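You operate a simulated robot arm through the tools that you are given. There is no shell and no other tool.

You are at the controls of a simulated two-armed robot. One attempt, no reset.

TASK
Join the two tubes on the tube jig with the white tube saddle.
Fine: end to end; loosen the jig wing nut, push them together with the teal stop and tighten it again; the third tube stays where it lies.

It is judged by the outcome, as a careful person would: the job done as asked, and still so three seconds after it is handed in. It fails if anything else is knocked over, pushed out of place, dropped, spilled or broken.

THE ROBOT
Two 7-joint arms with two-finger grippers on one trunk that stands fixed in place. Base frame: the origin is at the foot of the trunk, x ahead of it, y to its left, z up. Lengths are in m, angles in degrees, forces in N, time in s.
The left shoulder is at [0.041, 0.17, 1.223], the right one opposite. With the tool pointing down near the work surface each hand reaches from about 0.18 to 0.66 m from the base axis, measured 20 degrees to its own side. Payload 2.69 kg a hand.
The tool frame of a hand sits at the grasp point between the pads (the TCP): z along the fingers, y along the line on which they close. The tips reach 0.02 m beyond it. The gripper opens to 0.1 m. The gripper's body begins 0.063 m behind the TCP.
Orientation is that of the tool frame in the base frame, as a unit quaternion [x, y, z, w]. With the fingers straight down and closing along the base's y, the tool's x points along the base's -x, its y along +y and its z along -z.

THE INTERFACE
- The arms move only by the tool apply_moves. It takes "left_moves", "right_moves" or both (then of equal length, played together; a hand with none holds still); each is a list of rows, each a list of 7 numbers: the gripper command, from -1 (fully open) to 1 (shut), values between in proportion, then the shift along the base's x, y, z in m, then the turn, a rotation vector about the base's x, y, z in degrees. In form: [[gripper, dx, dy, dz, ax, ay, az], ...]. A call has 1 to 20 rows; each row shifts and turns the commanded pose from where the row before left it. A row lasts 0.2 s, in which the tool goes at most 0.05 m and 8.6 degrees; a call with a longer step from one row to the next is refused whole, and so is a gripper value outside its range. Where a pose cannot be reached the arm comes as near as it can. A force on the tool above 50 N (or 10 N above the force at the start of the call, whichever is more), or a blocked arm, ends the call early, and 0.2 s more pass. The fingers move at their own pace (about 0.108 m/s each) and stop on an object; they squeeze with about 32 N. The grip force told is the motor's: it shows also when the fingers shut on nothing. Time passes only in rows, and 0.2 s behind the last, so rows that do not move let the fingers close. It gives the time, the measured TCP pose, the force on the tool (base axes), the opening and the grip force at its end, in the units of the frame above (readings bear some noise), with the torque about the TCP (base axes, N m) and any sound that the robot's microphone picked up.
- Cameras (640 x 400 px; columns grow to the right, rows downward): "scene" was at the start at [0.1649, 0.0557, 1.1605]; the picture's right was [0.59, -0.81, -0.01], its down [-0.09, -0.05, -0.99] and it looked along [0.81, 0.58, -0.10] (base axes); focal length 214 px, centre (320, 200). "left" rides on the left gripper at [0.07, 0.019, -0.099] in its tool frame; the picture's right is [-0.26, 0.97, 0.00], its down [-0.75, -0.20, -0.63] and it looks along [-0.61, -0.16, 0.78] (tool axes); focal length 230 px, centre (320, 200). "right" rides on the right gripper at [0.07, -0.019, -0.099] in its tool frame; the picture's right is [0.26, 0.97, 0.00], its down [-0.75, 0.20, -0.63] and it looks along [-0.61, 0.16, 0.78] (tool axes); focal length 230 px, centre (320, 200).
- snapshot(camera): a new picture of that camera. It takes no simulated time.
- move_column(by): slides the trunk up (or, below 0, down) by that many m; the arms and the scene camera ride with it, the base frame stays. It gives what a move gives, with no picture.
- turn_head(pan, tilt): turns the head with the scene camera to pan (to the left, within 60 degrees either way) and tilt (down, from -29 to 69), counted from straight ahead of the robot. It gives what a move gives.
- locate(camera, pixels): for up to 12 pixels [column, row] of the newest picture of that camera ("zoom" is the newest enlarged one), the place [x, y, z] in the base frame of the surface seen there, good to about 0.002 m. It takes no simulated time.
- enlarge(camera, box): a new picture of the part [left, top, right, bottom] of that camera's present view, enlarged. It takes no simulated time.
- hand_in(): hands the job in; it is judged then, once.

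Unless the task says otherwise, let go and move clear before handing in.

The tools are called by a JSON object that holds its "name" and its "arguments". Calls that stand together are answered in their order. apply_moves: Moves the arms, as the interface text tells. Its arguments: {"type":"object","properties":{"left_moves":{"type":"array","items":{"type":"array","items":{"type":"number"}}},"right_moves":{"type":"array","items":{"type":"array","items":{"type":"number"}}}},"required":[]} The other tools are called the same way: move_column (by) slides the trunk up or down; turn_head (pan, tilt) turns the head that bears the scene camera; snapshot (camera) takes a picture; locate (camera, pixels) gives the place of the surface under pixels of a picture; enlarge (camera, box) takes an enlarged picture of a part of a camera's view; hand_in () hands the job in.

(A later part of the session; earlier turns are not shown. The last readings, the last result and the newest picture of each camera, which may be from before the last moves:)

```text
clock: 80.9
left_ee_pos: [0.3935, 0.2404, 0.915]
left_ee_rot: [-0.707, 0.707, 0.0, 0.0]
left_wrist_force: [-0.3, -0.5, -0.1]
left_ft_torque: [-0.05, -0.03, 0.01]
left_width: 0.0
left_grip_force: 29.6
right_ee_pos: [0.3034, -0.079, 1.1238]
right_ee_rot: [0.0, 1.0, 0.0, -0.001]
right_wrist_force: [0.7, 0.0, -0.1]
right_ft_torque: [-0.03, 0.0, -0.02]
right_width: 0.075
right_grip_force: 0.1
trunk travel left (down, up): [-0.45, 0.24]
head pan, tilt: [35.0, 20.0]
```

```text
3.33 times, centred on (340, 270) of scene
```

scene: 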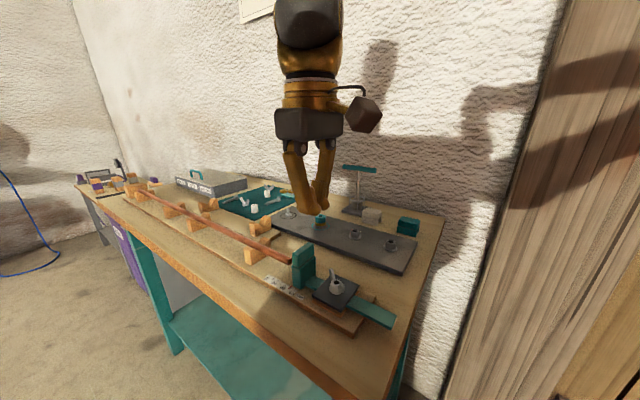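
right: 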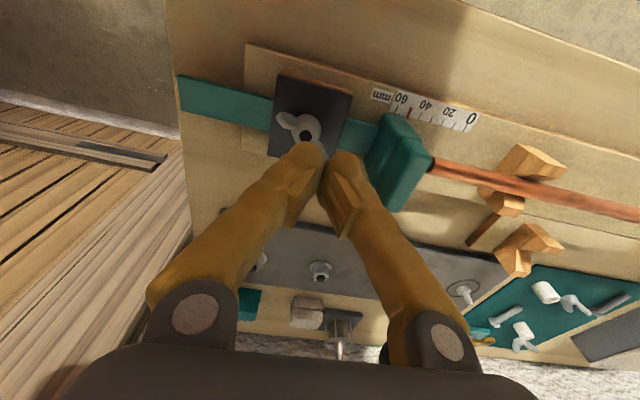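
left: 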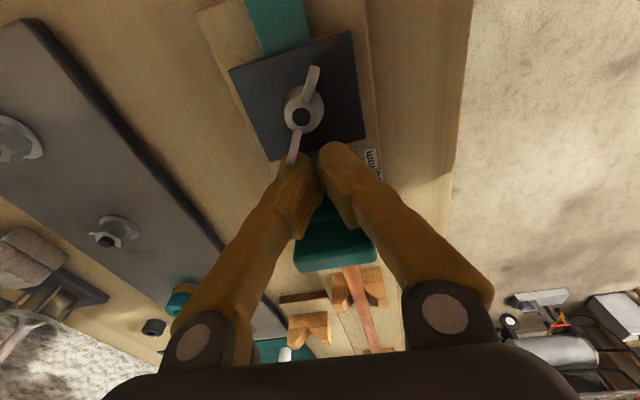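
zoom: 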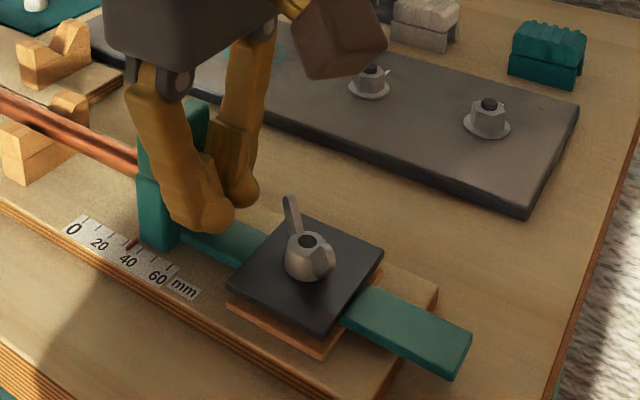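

The stop slides freely: the red pointer went from about 50 to 36 mm. I'll continue pushing.

{"name": "apply_moves", "arguments": {"left_moves": [[1, 0, 0.004, 0, 0, 0, 0], [1, 0, 0.004, 0, 0, 0, 0], [1, 0, 0.004, 0, 0, 0, 0], [1, 0, 0.004, 0, 0, 0, 0], [1, 0, 0.004, 0, 0, 0, 0], [1, 0, 0.004, 0, 0, 0, 0], [1, 0, 0.003, 0, 0, 0, 0]]}}

{"name": "snapshot", "arguments": {"camera": "scene"}}

{"name": "enlarge", "arguments": {"camera": "scene", "box": [240, 210, 400, 330]}}

{"name": "enlarge", "arguments": {"camera": "scene", "box": [130, 170, 290, 270]}}

```text
clock: 82.5
left_ee_pos: [0.3934, 0.2663, 0.9142]
left_ee_rot: [-0.707, 0.708, 0.001, 0.0]
left_wrist_force: [-0.3, -2.2, 0.5]
left_ft_torque: [0.01, 0.01, -0.01]
left_width: 0.0
left_grip_force: 29.5
right_ee_pos: [0.3046, -0.0792, 1.1231]
right_ee_rot: [0.001, 1.0, 0.0, 0.0]
right_wrist_force: [-0.1, -0.4, 0.7]
right_ft_torque: [0.0, 0.02, 0.01]
right_width: 0.0752
right_grip_force: 0.1
trunk travel left (down, up): [-0.45, 0.24]
head pan, tilt: [35.0, 20.0]
```

```text
taken
```

scene: 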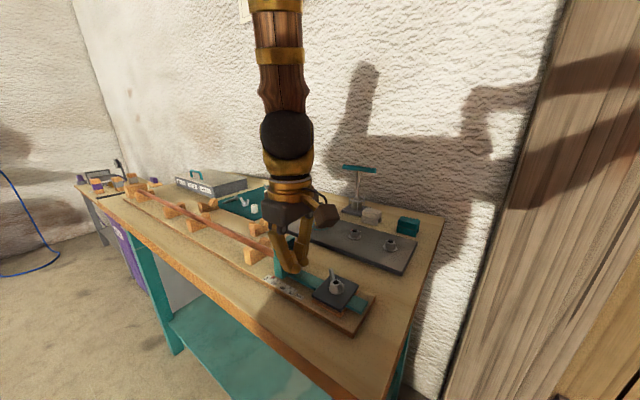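

```text
3.33 times, centred on (320, 270) of scene
```

zoom: 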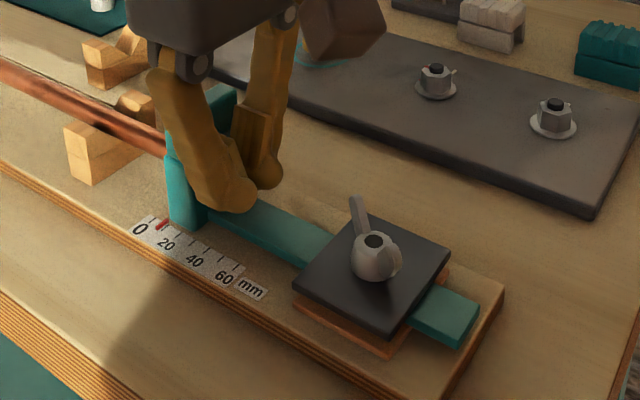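

```text
4.00 times, centred on (210, 220) of scene
```

zoom: 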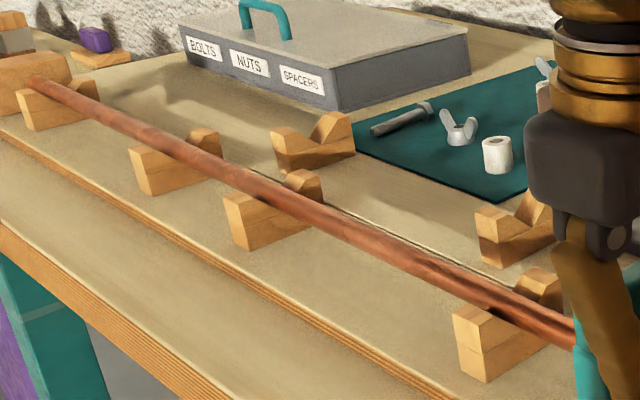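

The pointer is near 12 mm and the gap has nearly closed in the view. I'll continue in 2 mm steps until resistance appears.

{"name": "apply_moves", "arguments": {"left_moves": [[1, 0, 0.002, 0, 0, 0, 0], [1, 0, 0.002, 0, 0, 0, 0], [1, 0, 0.002, 0, 0, 0, 0], [1, 0, 0.002, 0, 0, 0, 0]]}}

{"name": "enlarge", "arguments": {"camera": "scene", "box": [130, 170, 290, 270]}}

{"name": "enlarge", "arguments": {"camera": "scene", "box": [240, 210, 400, 330]}}

```text
clock: 83.5
left_ee_pos: [0.3938, 0.2749, 0.9132]
left_ee_rot: [-0.707, 0.708, 0.001, 0.001]
left_wrist_force: [0.0, -0.8, 0.6]
left_ft_torque: [0.0, 0.0, 0.05]
left_width: 0.0001
left_grip_force: 29.6
right_ee_pos: [0.3044, -0.0782, 1.1239]
right_ee_rot: [0.001, 1.0, 0.0, -0.002]
right_wrist_force: [0.3, -0.4, -0.5]
right_ft_torque: [0.02, -0.01, 0.02]
right_width: 0.0752
right_grip_force: 0.2
trunk travel left (down, up): [-0.45, 0.24]
head pan, tilt: [35.0, 20.0]
```

```text
4.00 times, centred on (210, 220) of scene
```

zoom: 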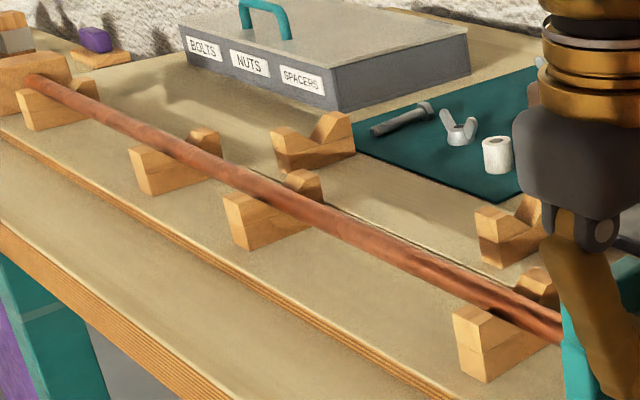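

```text
3.33 times, centred on (320, 270) of scene
```

zoom: 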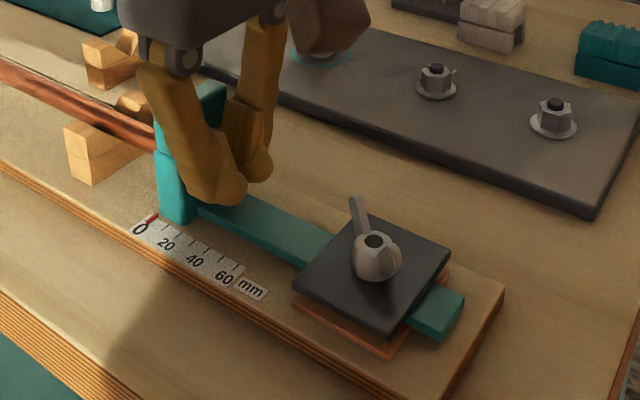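

The pointer is near 4 mm with almost no force. I'll keep going in 1.5 mm steps until the force rises.

{"name": "apply_moves", "arguments": {"left_moves": [[1, 0, 0.0015, 0, 0, 0, 0], [1, 0, 0.0015, 0, 0, 0, 0]]}}

{"name": "apply_moves", "arguments": {"left_moves": [[1, 0, 0.0015, 0, 0, 0, 0], [1, 0, 0.001, 0, 0, 0, 0]]}}

{"name": "enlarge", "arguments": {"camera": "scene", "box": [240, 210, 400, 330]}}

{"name": "enlarge", "arguments": {"camera": "scene", "box": [150, 180, 230, 240]}}

```text
clock: 84.1
left_ee_pos: [0.3944, 0.2755, 0.9138]
left_ee_rot: [-0.707, 0.708, 0.0, 0.0]
left_wrist_force: [3.1, -11.2, -1.5]
left_ft_torque: [-0.11, -0.07, 0.0]
left_width: 0.006
left_grip_force: 29.8
right_ee_pos: [0.305, -0.0796, 1.1233]
right_ee_rot: [0.0, 1.0, 0.001, -0.001]
right_wrist_force: [-0.5, -0.2, 0.0]
right_ft_torque: [-0.02, 0.01, 0.01]
right_width: 0.075
right_grip_force: 0.0
trunk travel left (down, up): [-0.45, 0.24]
head pan, tilt: [35.0, 20.0]
```

```text
clock: 84.7
left_ee_pos: [0.3946, 0.2762, 0.9123]
left_ee_rot: [-0.706, 0.708, 0.001, -0.001]
left_wrist_force: [4.1, -28.7, -3.0]
left_ft_torque: [-0.33, -0.08, -0.06]
left_width: 0.0062
left_grip_force: 28.8
right_ee_pos: [0.3044, -0.0812, 1.1223]
right_ee_rot: [0.001, 1.0, 0.002, -0.001]
right_wrist_force: [-0.2, 0.4, 0.8]
right_ft_torque: [-0.01, 0.0, 0.01]
right_width: 0.0751
right_grip_force: 0.1
trunk travel left (down, up): [-0.45, 0.24]
head pan, tilt: [35.0, 20.0]
```

```text
3.33 times, centred on (320, 270) of scene
```

zoom: 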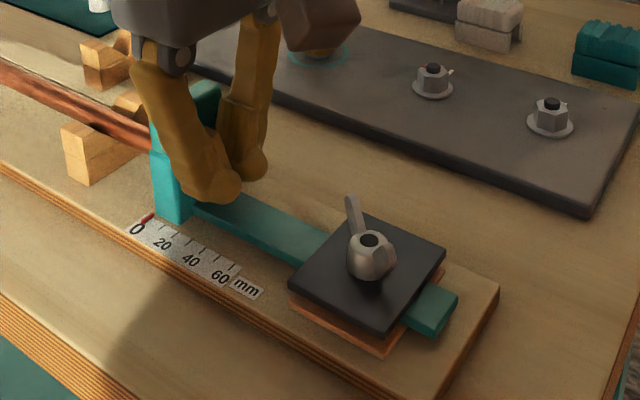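

```text
6.67 times, centred on (190, 210) of scene
```

zoom: 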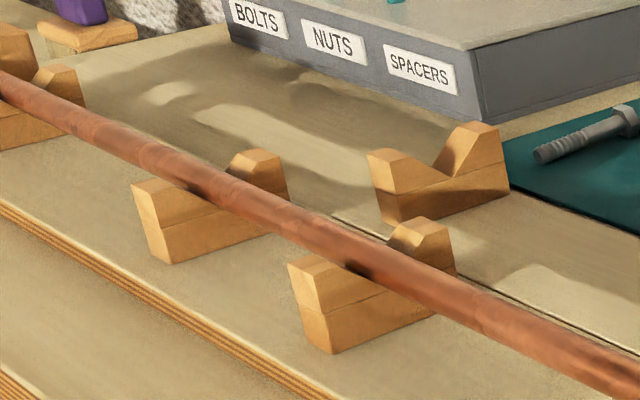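

Force rose to 28.7 N with no gap visible at the joint, so the tubes are butted. I'll ease the left hand back, then up and away, checking that the stop stays put.

{"name": "apply_moves", "arguments": {"left_moves": [[1, 0, -0.003, 0, 0, 0, 0], [1, 0, -0.003, 0, 0, 0, 0], [1, 0, -0.004, 0, 0, 0, 0], [1, 0, -0.005, 0, 0, 0, 0], [1, 0, 0, 0.015, 0, 0, 0], [1, 0, 0, 0.02, 0, 0, 0], [1, 0, 0, 0.025, 0, 0, 0], [1, 0, 0, 0.03, 0, 0, 0], [1, 0, 0, 0.03, 0, 0, 0], [1, 0, 0.03, 0.02, 0, 0, 0], [1, 0, 0.04, 0.02, 0, 0, 0], [1, 0, 0.04, 0.02, 0, 0, 0], [1, 0, 0.04, 0.01, 0, 0, 0], [1, 0, 0.04, 0, 0, 0, 0], [1, 0, 0.04, 0, 0, 0, 0], [1, 0, 0.03, 0, 0, 0, 0]]}}

{"name": "snapshot", "arguments": {"camera": "scene"}}

{"name": "enlarge", "arguments": {"camera": "scene", "box": [240, 210, 400, 330]}}

{"name": "snapshot", "arguments": {"camera": "left"}}

```text
clock: 88.1
left_ee_pos: [0.3912, 0.5263, 1.104]
left_ee_rot: [-0.707, 0.707, -0.001, 0.0]
left_wrist_force: [-0.3, 0.2, -0.1]
left_ft_torque: [-0.02, -0.05, -0.01]
left_width: 0.0
left_grip_force: 29.7
right_ee_pos: [0.3048, -0.0791, 1.1234]
right_ee_rot: [-0.001, 1.0, 0.0, -0.001]
right_wrist_force: [-0.4, 0.2, -0.9]
right_ft_torque: [0.01, 0.0, 0.0]
right_width: 0.0752
right_grip_force: 0.0
trunk travel left (down, up): [-0.45, 0.24]
head pan, tilt: [35.0, 20.0]
```

```text
taken
```

scene: 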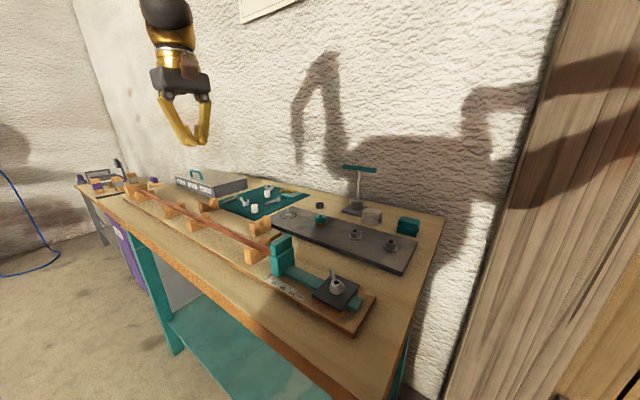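

```text
3.33 times, centred on (320, 270) of scene
```

zoom: 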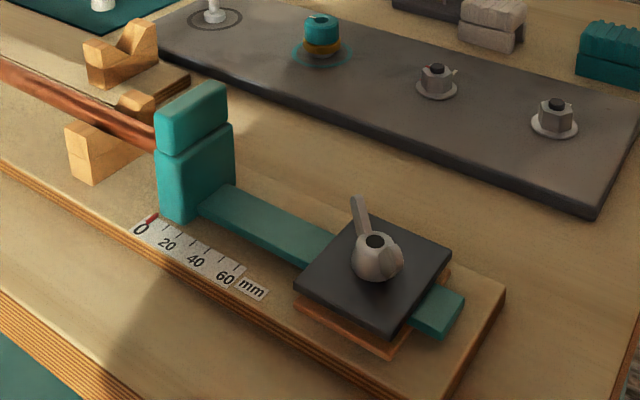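

```text
taken
```

left: 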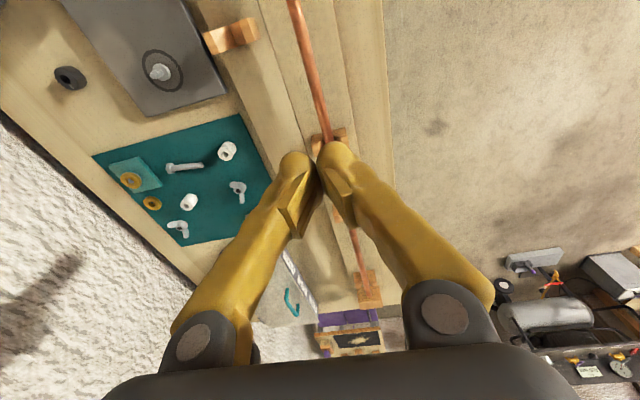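

The stop stays at about 4 mm on the scale. I'll check the joint in the scene view and measure the wings' present direction for tightening.

{"name": "enlarge", "arguments": {"camera": "scene", "box": [160, 195, 220, 235]}}

{"name": "enlarge", "arguments": {"camera": "scene", "box": [290, 255, 390, 325]}}

{"name": "locate", "arguments": {"camera": "zoom", "pixels": [[248, 110], [262, 140], [330, 185], [320, 165], [290, 155], [300, 190]]}}

```text
10.00 times, centred on (190, 215) of scene
```

zoom: 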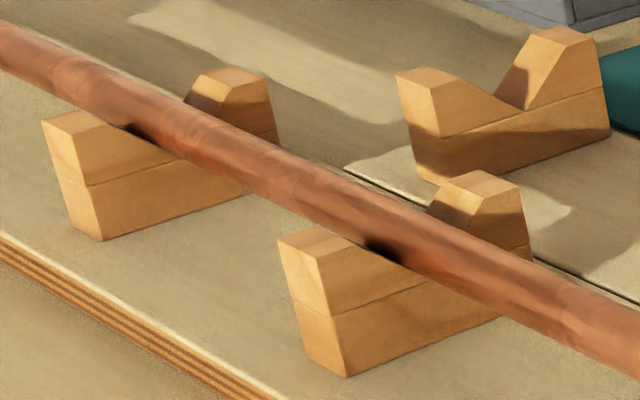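

```text
5.71 times, centred on (340, 290) of scene
```

zoom: 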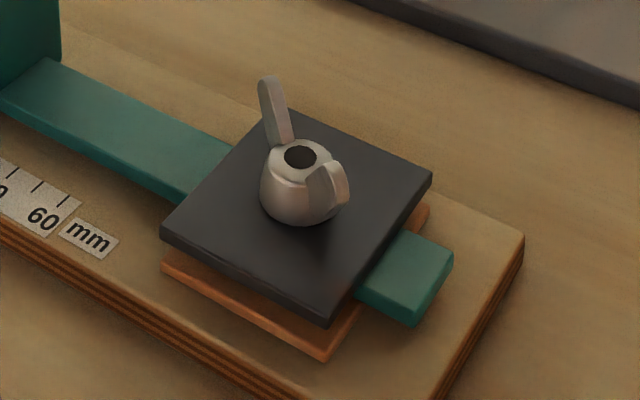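

```text
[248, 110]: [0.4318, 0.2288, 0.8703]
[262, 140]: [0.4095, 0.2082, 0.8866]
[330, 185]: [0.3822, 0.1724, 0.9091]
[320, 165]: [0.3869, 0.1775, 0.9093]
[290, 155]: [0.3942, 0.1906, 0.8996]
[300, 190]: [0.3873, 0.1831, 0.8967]
```

The joint looks flush. Now I'll bring the right hand back over the nut with yaw ≈ +59° to match the wings' present direction.

{"name": "apply_moves", "arguments": {"right_moves": [[0, 0.0074, 0.022, -0.006, 0, 0, 4.95], [0, 0.0074, 0.022, -0.006, 0, 0, 4.95], [0.2, 0.0074, 0.022, -0.006, 0, 0, 4.95], [0.2, 0.0074, 0.022, -0.006, 0, 0, 4.95], [0.2, 0.0074, 0.022, -0.006, 0, 0, 4.95], [0.2, 0.0074, 0.022, -0.006, 0, 0, 4.95], [0.2, 0.0074, 0.022, -0.006, 0, 0, 4.95], [0.2, 0.0074, 0.022, -0.006, 0, 0, 4.95], [0.2, 0.0074, 0.022, -0.006, 0, 0, 4.95], [0.2, 0.0074, 0.022, -0.006, 0, 0, 4.95], [0.2, 0.0074, 0.022, -0.006, 0, 0, 4.95], [0.2, 0.0074, 0.022, -0.006, 0, 0, 4.95], [0.2, 0, 0, -0.02, 0, 0, 0], [0.2, 0, 0, -0.02, 0, 0, 0], [0.2, 0, 0, 0, 0, 0, 0]]}}

{"name": "snapshot", "arguments": {"camera": "right"}}

{"name": "enlarge", "arguments": {"camera": "right", "box": [240, 60, 400, 220]}}

```text
clock: 91.3
left_ee_pos: [0.3913, 0.5248, 1.1055]
left_ee_rot: [0.707, -0.707, 0.0, 0.0]
left_wrist_force: [-0.1, 0.8, 0.1]
left_ft_torque: [-0.01, -0.01, -0.01]
left_width: 0.0001
left_grip_force: 29.1
right_ee_pos: [0.3929, 0.1836, 1.0142]
right_ee_rot: [-0.497, 0.868, 0.001, 0.0]
right_wrist_force: [-0.6, -0.3, -0.1]
right_ft_torque: [-0.01, 0.01, 0.02]
right_width: 0.0399
right_grip_force: 0.1
trunk travel left (down, up): [-0.45, 0.24]
head pan, tilt: [35.0, 20.0]
```

```text
taken
```

right: 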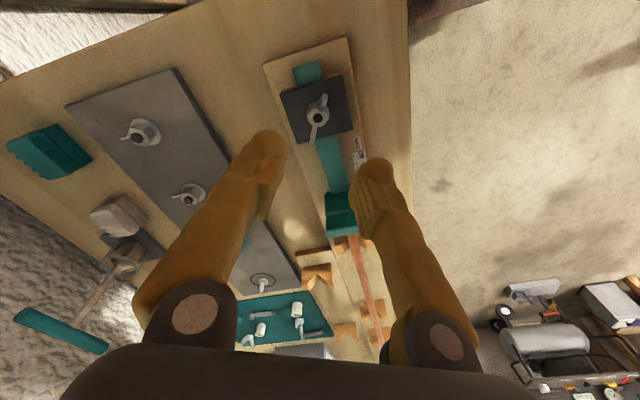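

```text
2.50 times, centred on (320, 140) of right
```

zoom: 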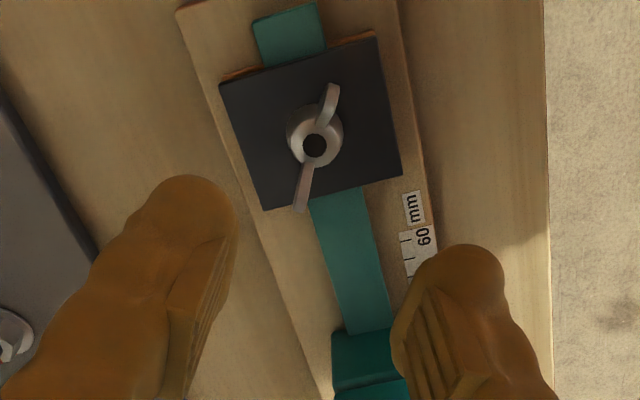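

The wings line up with the fingers just as in the first grip. I'll centre, lower to z≈0.924 and close on the wings.

{"name": "apply_moves", "arguments": {"right_moves": [[0.3, 0.001, 0.0015, -0.02, 0, 0, 0], [0.4, 0, 0, -0.02, 0, 0, 0], [0.4, 0, 0, -0.02, 0, 0, 0], [0.4, 0, 0, -0.015, 0, 0, 0], [0.5, 0, 0, -0.01, 0, 0, 0], [0.56, 0, 0, -0.005, 0, 0, 0], [0.56, 0, 0, 0, 0, 0, 0]]}}

{"name": "enlarge", "arguments": {"camera": "right", "box": [240, 60, 400, 220]}}

{"name": "enlarge", "arguments": {"camera": "scene", "box": [260, 210, 420, 330]}}

```text
clock: 92.9
left_ee_pos: [0.3902, 0.5249, 1.1041]
left_ee_rot: [0.708, -0.707, 0.0, 0.0]
left_wrist_force: [-0.4, -0.2, -0.4]
left_ft_torque: [-0.01, -0.02, -0.01]
left_width: 0.0
left_grip_force: 29.2
right_ee_pos: [0.3949, 0.1862, 0.9225]
right_ee_rot: [-0.496, 0.868, 0.001, -0.001]
right_wrist_force: [-1.0, 0.1, 0.7]
right_ft_torque: [0.01, 0.03, 0.02]
right_width: 0.022
right_grip_force: 0.2
trunk travel left (down, up): [-0.45, 0.24]
head pan, tilt: [35.0, 20.0]
```

```text
2.50 times, centred on (320, 140) of right
```

zoom: 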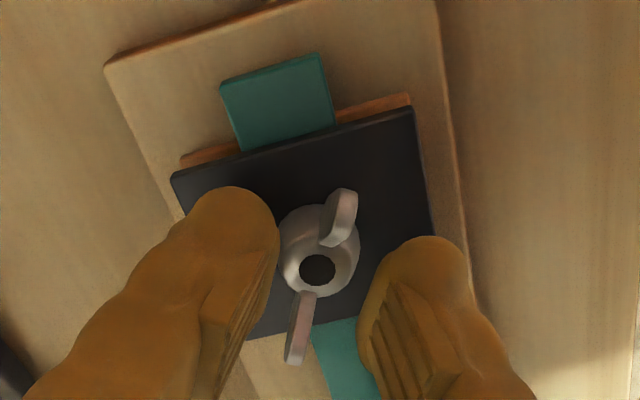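

```text
3.33 times, centred on (340, 270) of scene
```

zoom: 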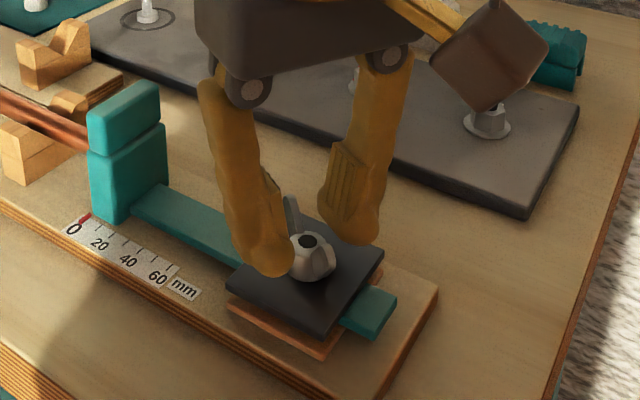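

The fingers are centred on the nut. I'll raise 1.5 mm and close on the wings.

{"name": "apply_moves", "arguments": {"right_moves": [[0.7, 0, 0, 0.0015, 0, 0, 0], [0.85, 0, 0, 0, 0, 0, 0], [0.94, 0, 0, 0, 0, 0, 0], [1, 0, 0, 0, 0, 0, 0], [1, 0, 0, 0, 0, 0, 0]]}}

{"name": "enlarge", "arguments": {"camera": "right", "box": [240, 60, 400, 220]}}

```text
clock: 94.1
left_ee_pos: [0.3908, 0.5229, 1.1043]
left_ee_rot: [-0.707, 0.707, 0.0, 0.001]
left_wrist_force: [-0.1, 0.0, -0.5]
left_ft_torque: [0.0, -0.01, -0.01]
left_width: 0.0
left_grip_force: 29.2
right_ee_pos: [0.3937, 0.1863, 0.9243]
right_ee_rot: [-0.496, 0.868, 0.002, -0.002]
right_wrist_force: [0.1, 0.3, 0.1]
right_ft_torque: [0.0, 0.01, 0.0]
right_width: 0.0
right_grip_force: 29.9
trunk travel left (down, up): [-0.45, 0.24]
head pan, tilt: [35.0, 20.0]
```

```text
2.50 times, centred on (320, 140) of right
```

zoom: 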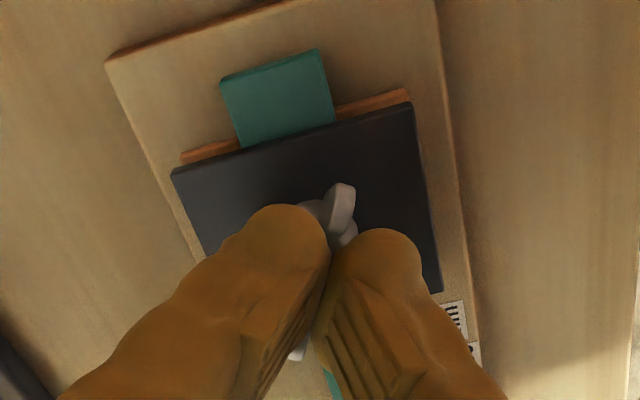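

Closed around the wings as before. I'll turn clockwise in 7° rows, watching torque and force.

{"name": "apply_moves", "arguments": {"right_moves": [[1, 0, 0, 0, 0, 0, -6], [1, 0, 0, 0, 0, 0, -7], [1, 0, 0, 0, 0, 0, -7], [1, 0, 0, 0, 0, 0, -7], [1, 0, 0, 0, 0, 0, -7], [1, 0, 0, 0, 0, 0, -7], [1, 0, 0, 0, 0, 0, -7], [1, 0, 0, 0, 0, 0, -7], [1, 0, 0, 0, 0, 0, -7], [1, 0, 0, 0, 0, 0, -7], [1, 0, 0, 0, 0, 0, -7]]}}

{"name": "enlarge", "arguments": {"camera": "right", "box": [240, 60, 400, 220]}}

{"name": "enlarge", "arguments": {"camera": "scene", "box": [260, 210, 420, 330]}}

```text
clock: 96.5
left_ee_pos: [0.3899, 0.525, 1.105]
left_ee_rot: [-0.707, 0.707, 0.0, 0.0]
left_wrist_force: [0.8, 0.3, 0.4]
left_ft_torque: [0.03, -0.02, 0.01]
left_width: 0.0001
left_grip_force: 29.7
right_ee_pos: [0.3946, 0.1864, 0.9228]
right_ee_rot: [0.145, 0.989, 0.0, -0.001]
right_wrist_force: [3.3, -2.1, 5.7]
right_ft_torque: [-0.02, 0.01, 0.0]
right_width: 0.0
right_grip_force: 29.5
trunk travel left (down, up): [-0.45, 0.24]
head pan, tilt: [35.0, 20.0]
```

```text
2.50 times, centred on (320, 140) of right
```

zoom: 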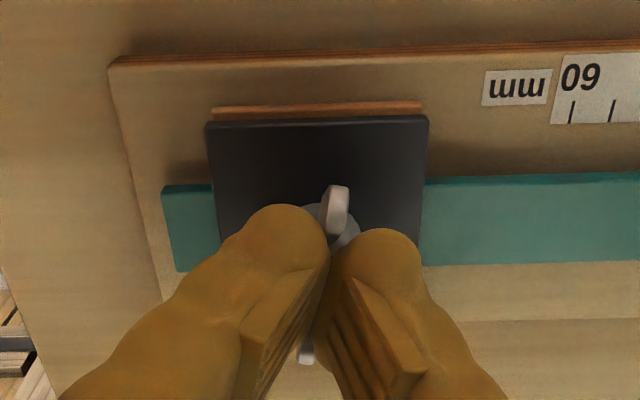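

```text
3.33 times, centred on (340, 270) of scene
```

zoom: 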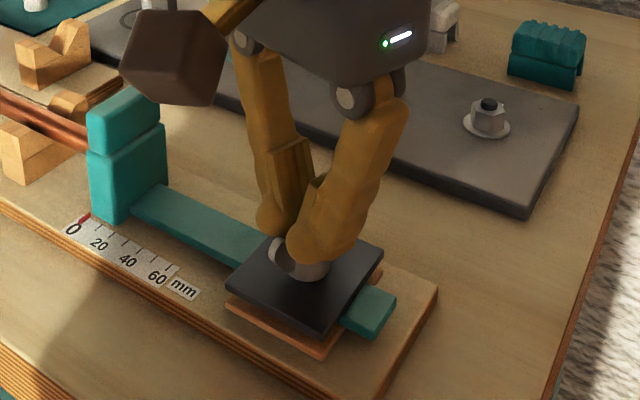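

The nut follows clockwise (yaw now −17°), the stop unmoved. I'll continue toward −90°.

{"name": "apply_moves", "arguments": {"right_moves": [[1, 0, 0, 0, 0, 0, -7], [1, 0, 0, 0, 0, 0, -7], [1, 0, 0, 0, 0, 0, -7], [1, 0, 0, 0, 0, 0, -7], [1, 0, 0, 0, 0, 0, -7], [1, 0, 0, 0, 0, 0, -7], [1, 0, 0, 0, 0, 0, -7]]}}

{"name": "enlarge", "arguments": {"camera": "right", "box": [240, 60, 400, 220]}}

```text
clock: 98.1
left_ee_pos: [0.3899, 0.524, 1.1051]
left_ee_rot: [0.707, -0.707, 0.0, 0.0]
left_wrist_force: [0.4, -0.3, -0.5]
left_ft_torque: [0.06, -0.02, 0.0]
left_width: 0.0001
left_grip_force: 29.9
right_ee_pos: [0.3943, 0.1855, 0.9228]
right_ee_rot: [0.542, 0.841, 0.001, -0.001]
right_wrist_force: [-0.4, -3.8, 2.4]
right_ft_torque: [-0.02, 0.05, 0.02]
right_width: 0.0063
right_grip_force: 29.6
trunk travel left (down, up): [-0.45, 0.24]
head pan, tilt: [35.0, 20.0]
```

```text
2.50 times, centred on (320, 140) of right
```

zoom: 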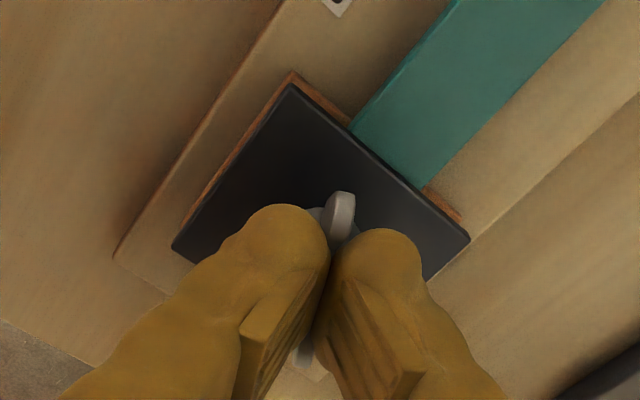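

{"name": "apply_moves", "arguments": {"right_moves": [[1, 0, 0, 0, 0, 0, -7], [1, 0, 0, 0, 0, 0, -7], [1, 0, 0, 0, 0, 0, -6]]}}

{"name": "apply_moves", "arguments": {"right_moves": [[1, 0, 0, 0, 0, 0, -5], [1, 0, 0, 0, 0, 0, -5]]}}

{"name": "enlarge", "arguments": {"camera": "right", "box": [240, 60, 400, 220]}}

{"name": "enlarge", "arguments": {"camera": "scene", "box": [260, 210, 420, 330]}}

```text
clock: 98.9
left_ee_pos: [0.3909, 0.5244, 1.106]
left_ee_rot: [-0.707, 0.707, 0.0, 0.0]
left_wrist_force: [0.3, -0.5, -0.2]
left_ft_torque: [0.0, 0.01, -0.01]
left_width: 0.0
left_grip_force: 29.6
right_ee_pos: [0.3938, 0.1865, 0.9236]
right_ee_rot: [0.679, 0.734, 0.001, -0.001]
right_wrist_force: [-0.5, 0.4, -0.1]
right_ft_torque: [-0.02, -0.01, -0.01]
right_width: 0.0
right_grip_force: 29.6
trunk travel left (down, up): [-0.45, 0.24]
head pan, tilt: [35.0, 20.0]
```

```text
clock: 99.5
left_ee_pos: [0.3908, 0.5241, 1.1044]
left_ee_rot: [0.707, -0.707, 0.0, 0.0]
left_wrist_force: [-0.5, 1.0, -0.2]
left_ft_torque: [0.0, -0.01, -0.02]
left_width: 0.0002
left_grip_force: 29.5
right_ee_pos: [0.3943, 0.1873, 0.9242]
right_ee_rot: [0.74, 0.672, 0.0, 0.0]
right_wrist_force: [-0.7, -0.5, 0.5]
right_ft_torque: [0.06, 0.04, 0.0]
right_width: 0.0
right_grip_force: 29.6
trunk travel left (down, up): [-0.45, 0.24]
head pan, tilt: [35.0, 20.0]
```

```text
2.50 times, centred on (320, 140) of right
```

zoom: 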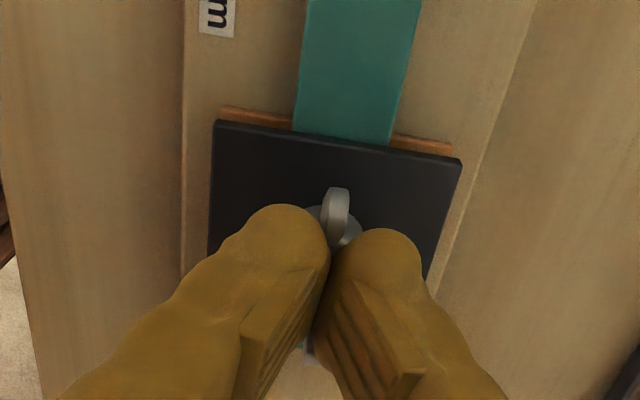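

```text
3.33 times, centred on (340, 270) of scene
```

zoom: 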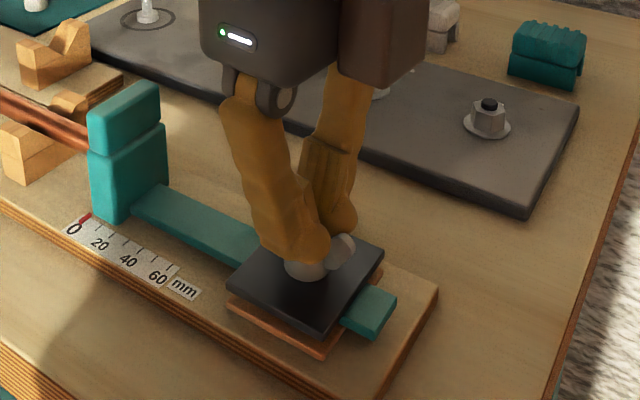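

The yaw is −95° and the nut is roughly back at its first position, lagging by a few degrees, with no resistance yet. I'll turn further clockwise in small steps to feel it tighten.

{"name": "apply_moves", "arguments": {"right_moves": [[1, 0, 0, 0, 0, 0, -5], [1, 0, 0, 0, 0, 0, -5], [1, 0, 0, 0, 0, 0, -5]]}}

{"name": "enlarge", "arguments": {"camera": "right", "box": [240, 60, 400, 220]}}

```text
clock: 100.3
left_ee_pos: [0.3888, 0.5243, 1.1058]
left_ee_rot: [0.707, -0.707, 0.001, -0.001]
left_wrist_force: [-0.3, 0.6, 0.4]
left_ft_torque: [0.01, -0.01, 0.02]
left_width: 0.0001
left_grip_force: 29.7
right_ee_pos: [0.3919, 0.1871, 0.9251]
right_ee_rot: [0.822, 0.57, 0.001, -0.001]
right_wrist_force: [-9.8, 0.4, 21.2]
right_ft_torque: [-0.01, 0.06, 0.24]
right_width: 0.0061
right_grip_force: 29.8
trunk travel left (down, up): [-0.45, 0.24]
head pan, tilt: [35.0, 20.0]
```

```text
2.50 times, centred on (320, 140) of right
```

zoom: 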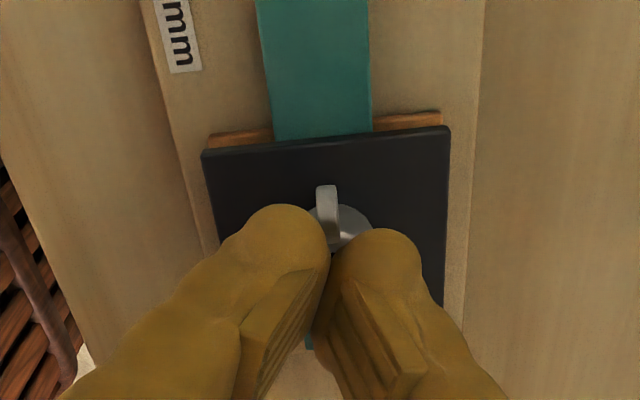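

Resistance now: torque 0.24 N m and 21 N, and the wing no longer follows the fingers, so the nut is tight. I'll give one small extra nudge and then look.

{"name": "apply_moves", "arguments": {"right_moves": [[1, 0, 0, 0, 0, 0, -4], [1, 0, 0, 0, 0, 0, 0]]}}

{"name": "enlarge", "arguments": {"camera": "right", "box": [240, 60, 400, 220]}}

{"name": "enlarge", "arguments": {"camera": "scene", "box": [260, 210, 420, 330]}}

```text
clock: 100.9
left_ee_pos: [0.3868, 0.525, 1.1048]
left_ee_rot: [0.707, -0.707, 0.001, -0.001]
left_wrist_force: [-0.4, 0.3, 1.2]
left_ft_torque: [0.01, 0.0, -0.06]
left_width: 0.0
left_grip_force: 30.0
right_ee_pos: [0.3914, 0.1884, 0.9256]
right_ee_rot: [0.841, 0.541, 0.0, -0.001]
right_wrist_force: [-14.8, 2.7, 26.1]
right_ft_torque: [0.16, 0.2, 0.39]
right_width: 0.0061
right_grip_force: 29.7
trunk travel left (down, up): [-0.45, 0.24]
head pan, tilt: [35.0, 20.0]
```

```text
2.50 times, centred on (320, 140) of right
```

zoom: 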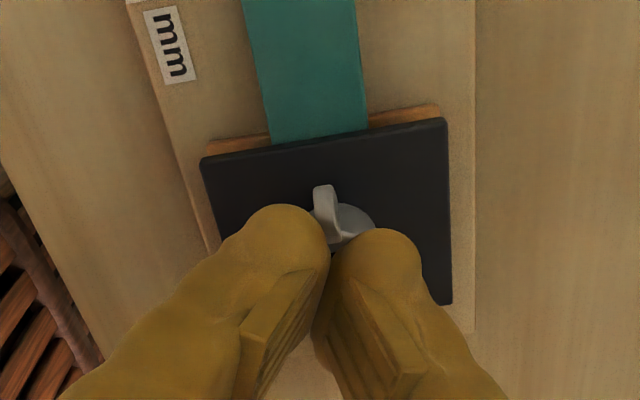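

```text
3.33 times, centred on (340, 270) of scene
```

zoom: 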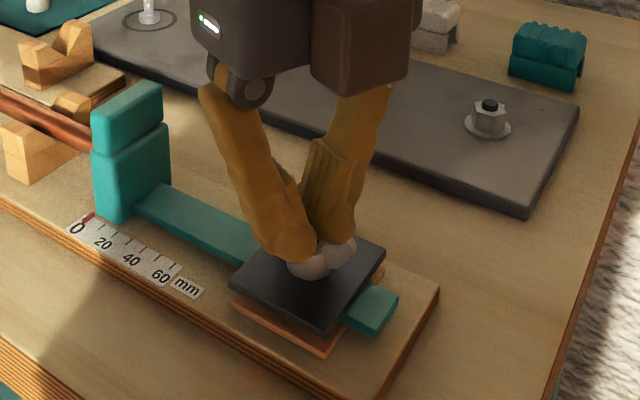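

Torque rose to 0.39 N m with no further turning, so it's tight. I'll unwind the hand slightly to unload, open, and rise.

{"name": "apply_moves", "arguments": {"right_moves": [[1, 0, 0, 0, 0, 0, 7], [0.9, 0, 0, 0, 0, 0, 7], [0.6, 0, 0, 0, 0, 0, 7], [0.4, 0, 0, 0, 0, 0, 0], [0.3, 0, 0, 0, 0, 0, 0], [0.3, 0, 0, 0.01, 0, 0, 0], [0.3, 0, 0, 0.02, 0, 0, 0], [0.3, 0, 0, 0.025, 0, 0, 0], [0.3, 0, -0.01, 0.025, 0, 0, 7], [0.3, 0, -0.02, 0.02, 0, 0, 7], [0.3, 0, -0.03, 0.02, 0, 0, 7], [0.3, 0, -0.03, 0.0, 0, 0, 7], [0.3, 0, -0.03, 0.0, 0, 0, 7]]}}

{"name": "enlarge", "arguments": {"camera": "scene", "box": [260, 210, 420, 330]}}

{"name": "snapshot", "arguments": {"camera": "right"}}

```text
clock: 103.7
left_ee_pos: [0.3906, 0.524, 1.1052]
left_ee_rot: [-0.707, 0.707, -0.001, 0.0]
left_wrist_force: [0.6, -0.4, 0.1]
left_ft_torque: [-0.02, -0.03, -0.01]
left_width: 0.0
left_grip_force: 28.9
right_ee_pos: [0.3929, 0.0643, 1.0428]
right_ee_rot: [0.487, 0.873, 0.001, 0.0]
right_wrist_force: [-0.5, 0.8, 0.2]
right_ft_torque: [0.02, -0.02, 0.02]
right_width: 0.0349
right_grip_force: 0.0
trunk travel left (down, up): [-0.45, 0.24]
head pan, tilt: [35.0, 20.0]
```

```text
3.33 times, centred on (340, 270) of scene
```

zoom: 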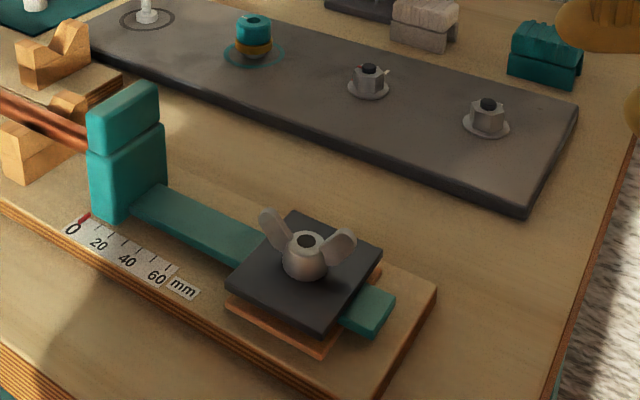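

```text
taken
```

right: 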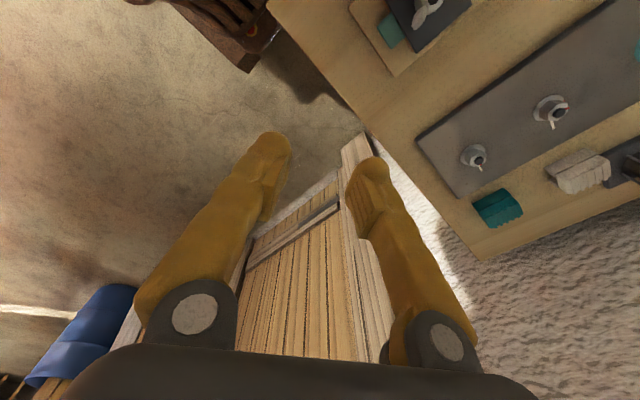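

The nut is back at its original, tight position and the pointer still reads about 4 mm. Next the saddle: I'll park the right hand, and bring the left hand over toward the saddle, unwinding its yaw to 0, then measure the press handle's position near it.

{"name": "apply_moves", "arguments": {"left_moves": [[0, 0.006, -0.01, 0, 0, 0, -7.5], [0, 0.012, -0.015, 0, 0, 0, -7.5], [-0.12, 0.015, -0.02, 0, 0, 0, -7.5], [-0.12, 0.015, -0.02, 0, 0, 0, -7.5], [-0.12, 0.015, -0.022, 0, 0, 0, -7.5], [-0.12, 0.015, -0.022, 0, 0, 0, -7.5], [-0.12, 0.015, -0.022, 0, 0, 0, -7.5], [-0.12, 0.015, -0.022, 0, 0, 0, -7.5], [-0.12, 0.015, -0.022, 0, 0, 0, -7.5], [-0.12, 0.015, -0.022, 0, 0, 0, -7.5], [-0.12, 0.015, -0.022, 0, 0, 0, -7.5], [-0.12, 0.015, -0.022, 0, 0, 0, -7.5], [-0.12, 0, 0, 0, 0, 0, 0]], "right_moves": [[0.3, -0.01, -0.015, 0.008, 0, 0, 5], [0.3, -0.01, -0.015, 0.008, 0, 0, 5], [0.3, -0.01, -0.015, 0.008, 0, 0, 5], [0.3, -0.01, -0.015, 0.008, 0, 0, 5], [0.3, -0.01, -0.015, 0.008, 0, 0, 5], [0.3, -0.01, -0.015, 0.008, 0, 0, 5], [0.3, -0.01, -0.015, 0.008, 0, 0, 5], [0.3, -0.01, -0.015, 0.008, 0, 0, 5], [0.3, 0, -0.015, 0.008, 0, 0, 5], [0.3, 0, -0.015, 0.008, 0, 0, 5], [0.3, 0, -0.01, 0, 0, 0, 5], [0.3, 0, 0, 0, 0, 0, 3], [0.3, 0, 0, 0, 0, 0, 0]]}}

{"name": "snapshot", "arguments": {"camera": "left"}}

{"name": "snapshot", "arguments": {"camera": "scene"}}

```text
clock: 106.5
left_ee_pos: [0.5628, 0.2874, 1.1026]
left_ee_rot: [0.001, 1.0, -0.001, 0.0]
left_wrist_force: [1.0, -0.3, 0.7]
left_ft_torque: [0.0, -0.02, -0.01]
left_width: 0.0562
left_grip_force: 0.0
right_ee_pos: [0.3127, -0.0941, 1.123]
right_ee_rot: [0.005, 1.0, -0.001, 0.0]
right_wrist_force: [-0.3, 0.1, -0.5]
right_ft_torque: [0.01, -0.04, 0.0]
right_width: 0.0353
right_grip_force: 0.1
trunk travel left (down, up): [-0.45, 0.24]
head pan, tilt: [35.0, 20.0]
```

```text
taken
```

left: 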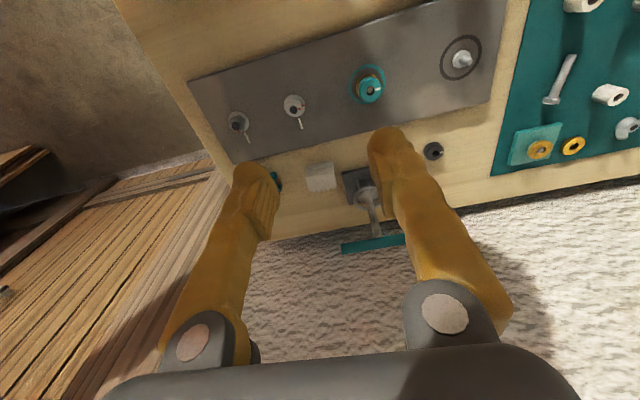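

```text
taken
```

scene: 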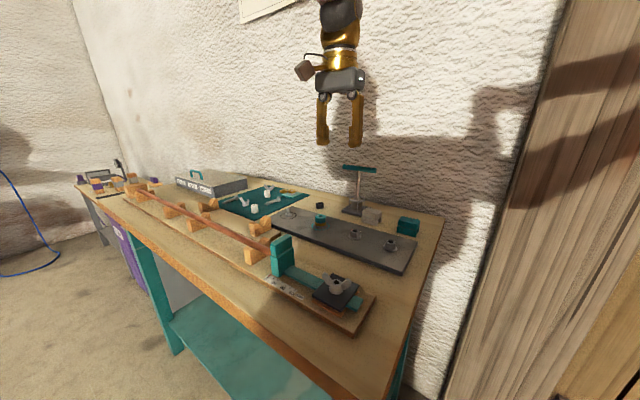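

The left hand is at (0.563, 0.287, 1.103), yaw 0, with the saddle at (321,177) in its picture. I'll locate the T-handle ends and the saddle's edges again.

{"name": "locate", "arguments": {"camera": "scene", "pixels": [[346, 167], [375, 169], [360, 168], [371, 211], [364, 216], [380, 220]]}}

{"name": "enlarge", "arguments": {"camera": "left", "box": [280, 140, 440, 260]}}

{"name": "locate", "arguments": {"camera": "zoom", "pixels": [[108, 120], [215, 98], [118, 185], [222, 180], [160, 115], [165, 190], [225, 150], [112, 150], [250, 160], [250, 430], [270, 250], [300, 160]]}}

```text
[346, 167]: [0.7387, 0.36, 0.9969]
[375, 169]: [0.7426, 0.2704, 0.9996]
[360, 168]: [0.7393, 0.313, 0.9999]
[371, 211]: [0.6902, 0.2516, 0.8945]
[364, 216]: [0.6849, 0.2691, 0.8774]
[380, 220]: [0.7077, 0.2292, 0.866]
```

```text
3.33 times, centred on (360, 200) of left
```

zoom: 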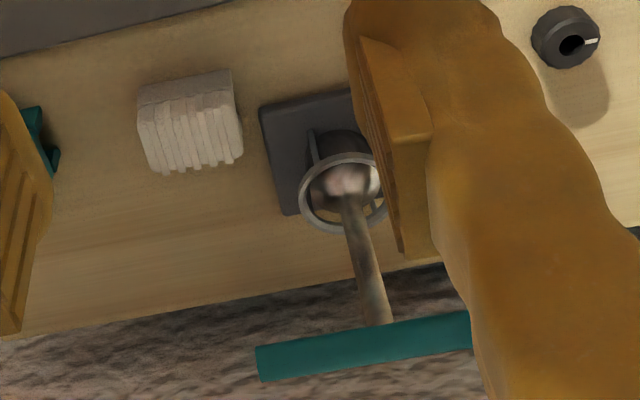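

```text
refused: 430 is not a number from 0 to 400
```

{"name": "locate", "arguments": {"camera": "zoom", "pixels": [[142, 110], [230, 85], [150, 165], [236, 155], [190, 95], [195, 165], [240, 130], [142, 130], [262, 110], [290, 200], [310, 200], [190, 130]]}}

{"name": "enlarge", "arguments": {"camera": "left", "box": [300, 150, 350, 200]}}

```text
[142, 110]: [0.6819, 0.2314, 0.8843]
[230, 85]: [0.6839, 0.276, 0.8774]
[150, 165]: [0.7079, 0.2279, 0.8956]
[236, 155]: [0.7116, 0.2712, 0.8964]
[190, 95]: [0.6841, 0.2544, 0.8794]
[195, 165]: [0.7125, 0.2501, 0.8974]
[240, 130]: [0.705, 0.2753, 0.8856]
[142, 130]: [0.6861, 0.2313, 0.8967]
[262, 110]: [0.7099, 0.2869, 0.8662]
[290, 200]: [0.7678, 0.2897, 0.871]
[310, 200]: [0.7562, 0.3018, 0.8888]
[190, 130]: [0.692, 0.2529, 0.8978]
```

```text
8.00 times, centred on (325, 175) of left
```

zoom: 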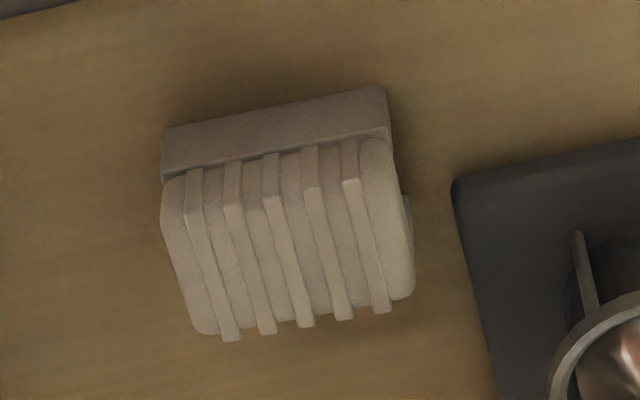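

The saddle spans y 0.229–0.276 (centre 0.2525), x 0.682–0.716, top 0.898; the T-handle is at x≈0.74, y≥0.265, z≈1.0 and clears a hand tilted 20° forward. I'll go to a pre-grasp point behind and above it with that tilt.

{"name": "apply_moves", "arguments": {"left_moves": [[-0.12, 0.01157, -0.0035, -0.015, 0, -2, 0], [-0.12, 0.01157, -0.0035, -0.015, 0, -2, 0], [-0.12, 0.01157, -0.0035, -0.015, 0, -2, 0], [-0.12, 0.01157, -0.0035, -0.015, 0, -2, 0], [-0.12, 0.01157, -0.0035, -0.015, 0, -2, 0], [-0.12, 0.01157, -0.0035, -0.015, 0, -2, 0], [-0.12, 0.01157, -0.0035, -0.015, 0, -2, 0], [-0.12, 0.01157, -0.0035, -0.015, 0, -2, 0], [-0.12, 0.01157, -0.0035, -0.015, 0, -2, 0], [-0.12, 0.01157, -0.0035, -0.015, 0, -2, 0], [-0.12, 0, 0, 0, 0, 0, 0], [-0.12, 0, 0, 0, 0, 0, 0]]}}

{"name": "snapshot", "arguments": {"camera": "left"}}

{"name": "snapshot", "arguments": {"camera": "scene"}}

```text
clock: 108.2
left_ee_pos: [0.627, 0.2591, 1.0093]
left_ee_rot: [0.0, 0.991, -0.001, 0.135]
left_wrist_force: [-1.4, -0.5, 0.0]
left_ft_torque: [0.03, -0.11, 0.02]
left_width: 0.0558
left_grip_force: 0.0
right_ee_pos: [0.2923, -0.0964, 1.1291]
right_ee_rot: [0.004, 1.0, 0.0, 0.011]
right_wrist_force: [-1.1, -0.9, 0.7]
right_ft_torque: [0.0, -0.07, 0.0]
right_width: 0.035
right_grip_force: 0.1
trunk travel left (down, up): [-0.45, 0.24]
head pan, tilt: [35.0, 20.0]
stopped in row 8 (left hand): the arm was blocked; the commanded pose is now the measured one
```

```text
taken
```

left: 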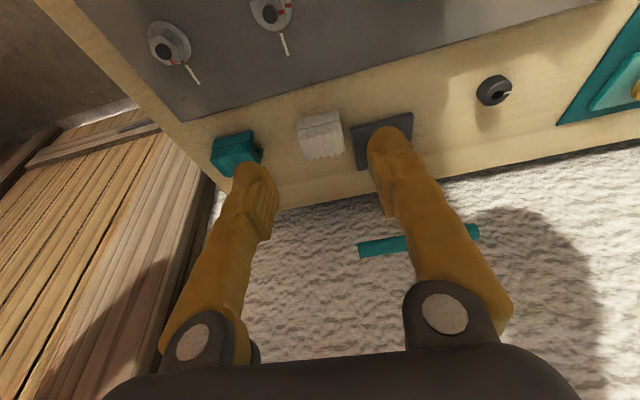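

```text
taken
```

scene: 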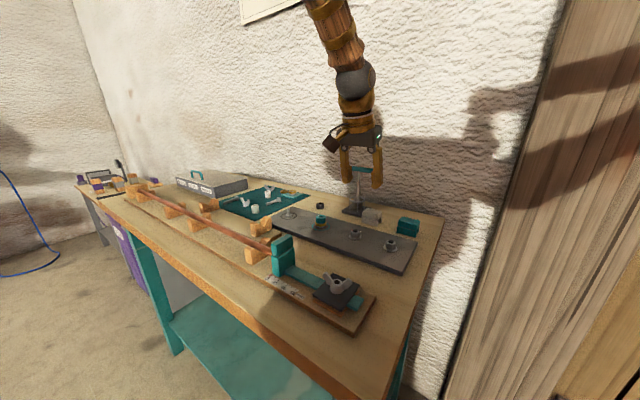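

The arm was "blocked" at (0.627, 0.259, 1.009) with the body leaning back ~1.2°, but nothing touches the hand. I'll look up at the left arm to find what it's pressing on.

{"name": "turn_head", "arguments": {"pan": 25, "tilt": -20}}

{"name": "snapshot", "arguments": {"camera": "scene"}}

{"name": "locate", "arguments": {"camera": "scene", "pixels": [[60, 100], [150, 110], [200, 130], [250, 200], [300, 260], [330, 310], [290, 230], [600, 200], [560, 100]]}}

```text
clock: 109.2
left_ee_pos: [0.6308, 0.2597, 1.0052]
left_ee_rot: [0.0, 0.991, 0.0, 0.131]
left_wrist_force: [0.1, 0.3, -0.4]
left_ft_torque: [-0.01, 0.02, 0.0]
left_width: 0.0559
left_grip_force: 0.0
right_ee_pos: [0.2971, -0.0963, 1.1274]
right_ee_rot: [0.005, 1.0, 0.0, 0.009]
right_wrist_force: [-0.2, -0.3, -0.2]
right_ft_torque: [0.0, 0.04, 0.02]
right_width: 0.0352
right_grip_force: 0.0
trunk travel left (down, up): [-0.45, 0.24]
head pan, tilt: [25.0, -20.0]
```

```text
taken
```

scene: 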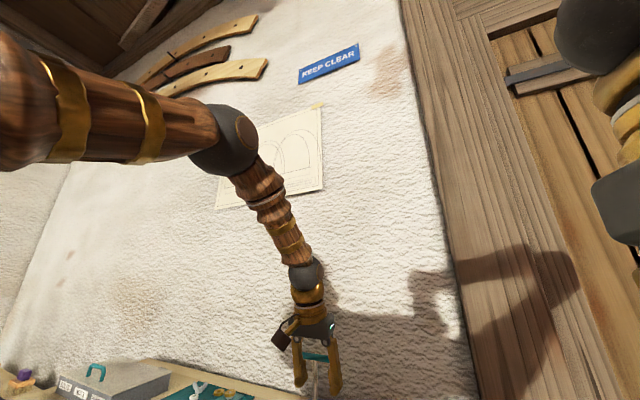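

```text
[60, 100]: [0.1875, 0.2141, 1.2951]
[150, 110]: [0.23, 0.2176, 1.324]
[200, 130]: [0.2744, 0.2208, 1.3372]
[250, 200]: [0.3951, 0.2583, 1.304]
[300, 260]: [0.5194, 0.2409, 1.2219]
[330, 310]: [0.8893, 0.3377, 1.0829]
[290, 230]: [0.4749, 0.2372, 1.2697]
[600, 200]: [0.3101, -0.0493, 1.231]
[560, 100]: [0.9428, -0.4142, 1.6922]
```

Nothing touches the arm (elbow ≈(0.31, 0.24, 1.37), ample bend), so this seems to be body sway. I'll continue with much smaller steps and rests, using the right hand's reading as a lean indicator.

{"name": "apply_moves", "arguments": {"left_moves": [[-0.12, 0.003, -0.0007, -0.003, 0, -0.3, 0], [-0.12, 0.004, -0.0007, -0.004, 0, -0.3, 0], [-0.12, 0.004, -0.0007, -0.004, 0, -0.3, 0], [-0.12, 0.003, -0.0007, -0.003, 0, -0.3, 0], [-0.12, 0, 0, 0, 0, 0, 0]]}}

```text
clock: 110.4
left_ee_pos: [0.6454, 0.2571, 0.9922]
left_ee_rot: [0.0, 0.99, -0.001, 0.142]
left_wrist_force: [-0.4, 0.4, 0.7]
left_ft_torque: [0.02, -0.01, -0.02]
left_width: 0.0561
left_grip_force: 0.0
right_ee_pos: [0.2977, -0.0963, 1.1279]
right_ee_rot: [0.005, 1.0, 0.001, 0.007]
right_wrist_force: [0.2, -0.6, 0.3]
right_ft_torque: [0.02, 0.0, -0.02]
right_width: 0.0353
right_grip_force: 0.0
trunk travel left (down, up): [-0.45, 0.24]
head pan, tilt: [25.0, -20.0]
```

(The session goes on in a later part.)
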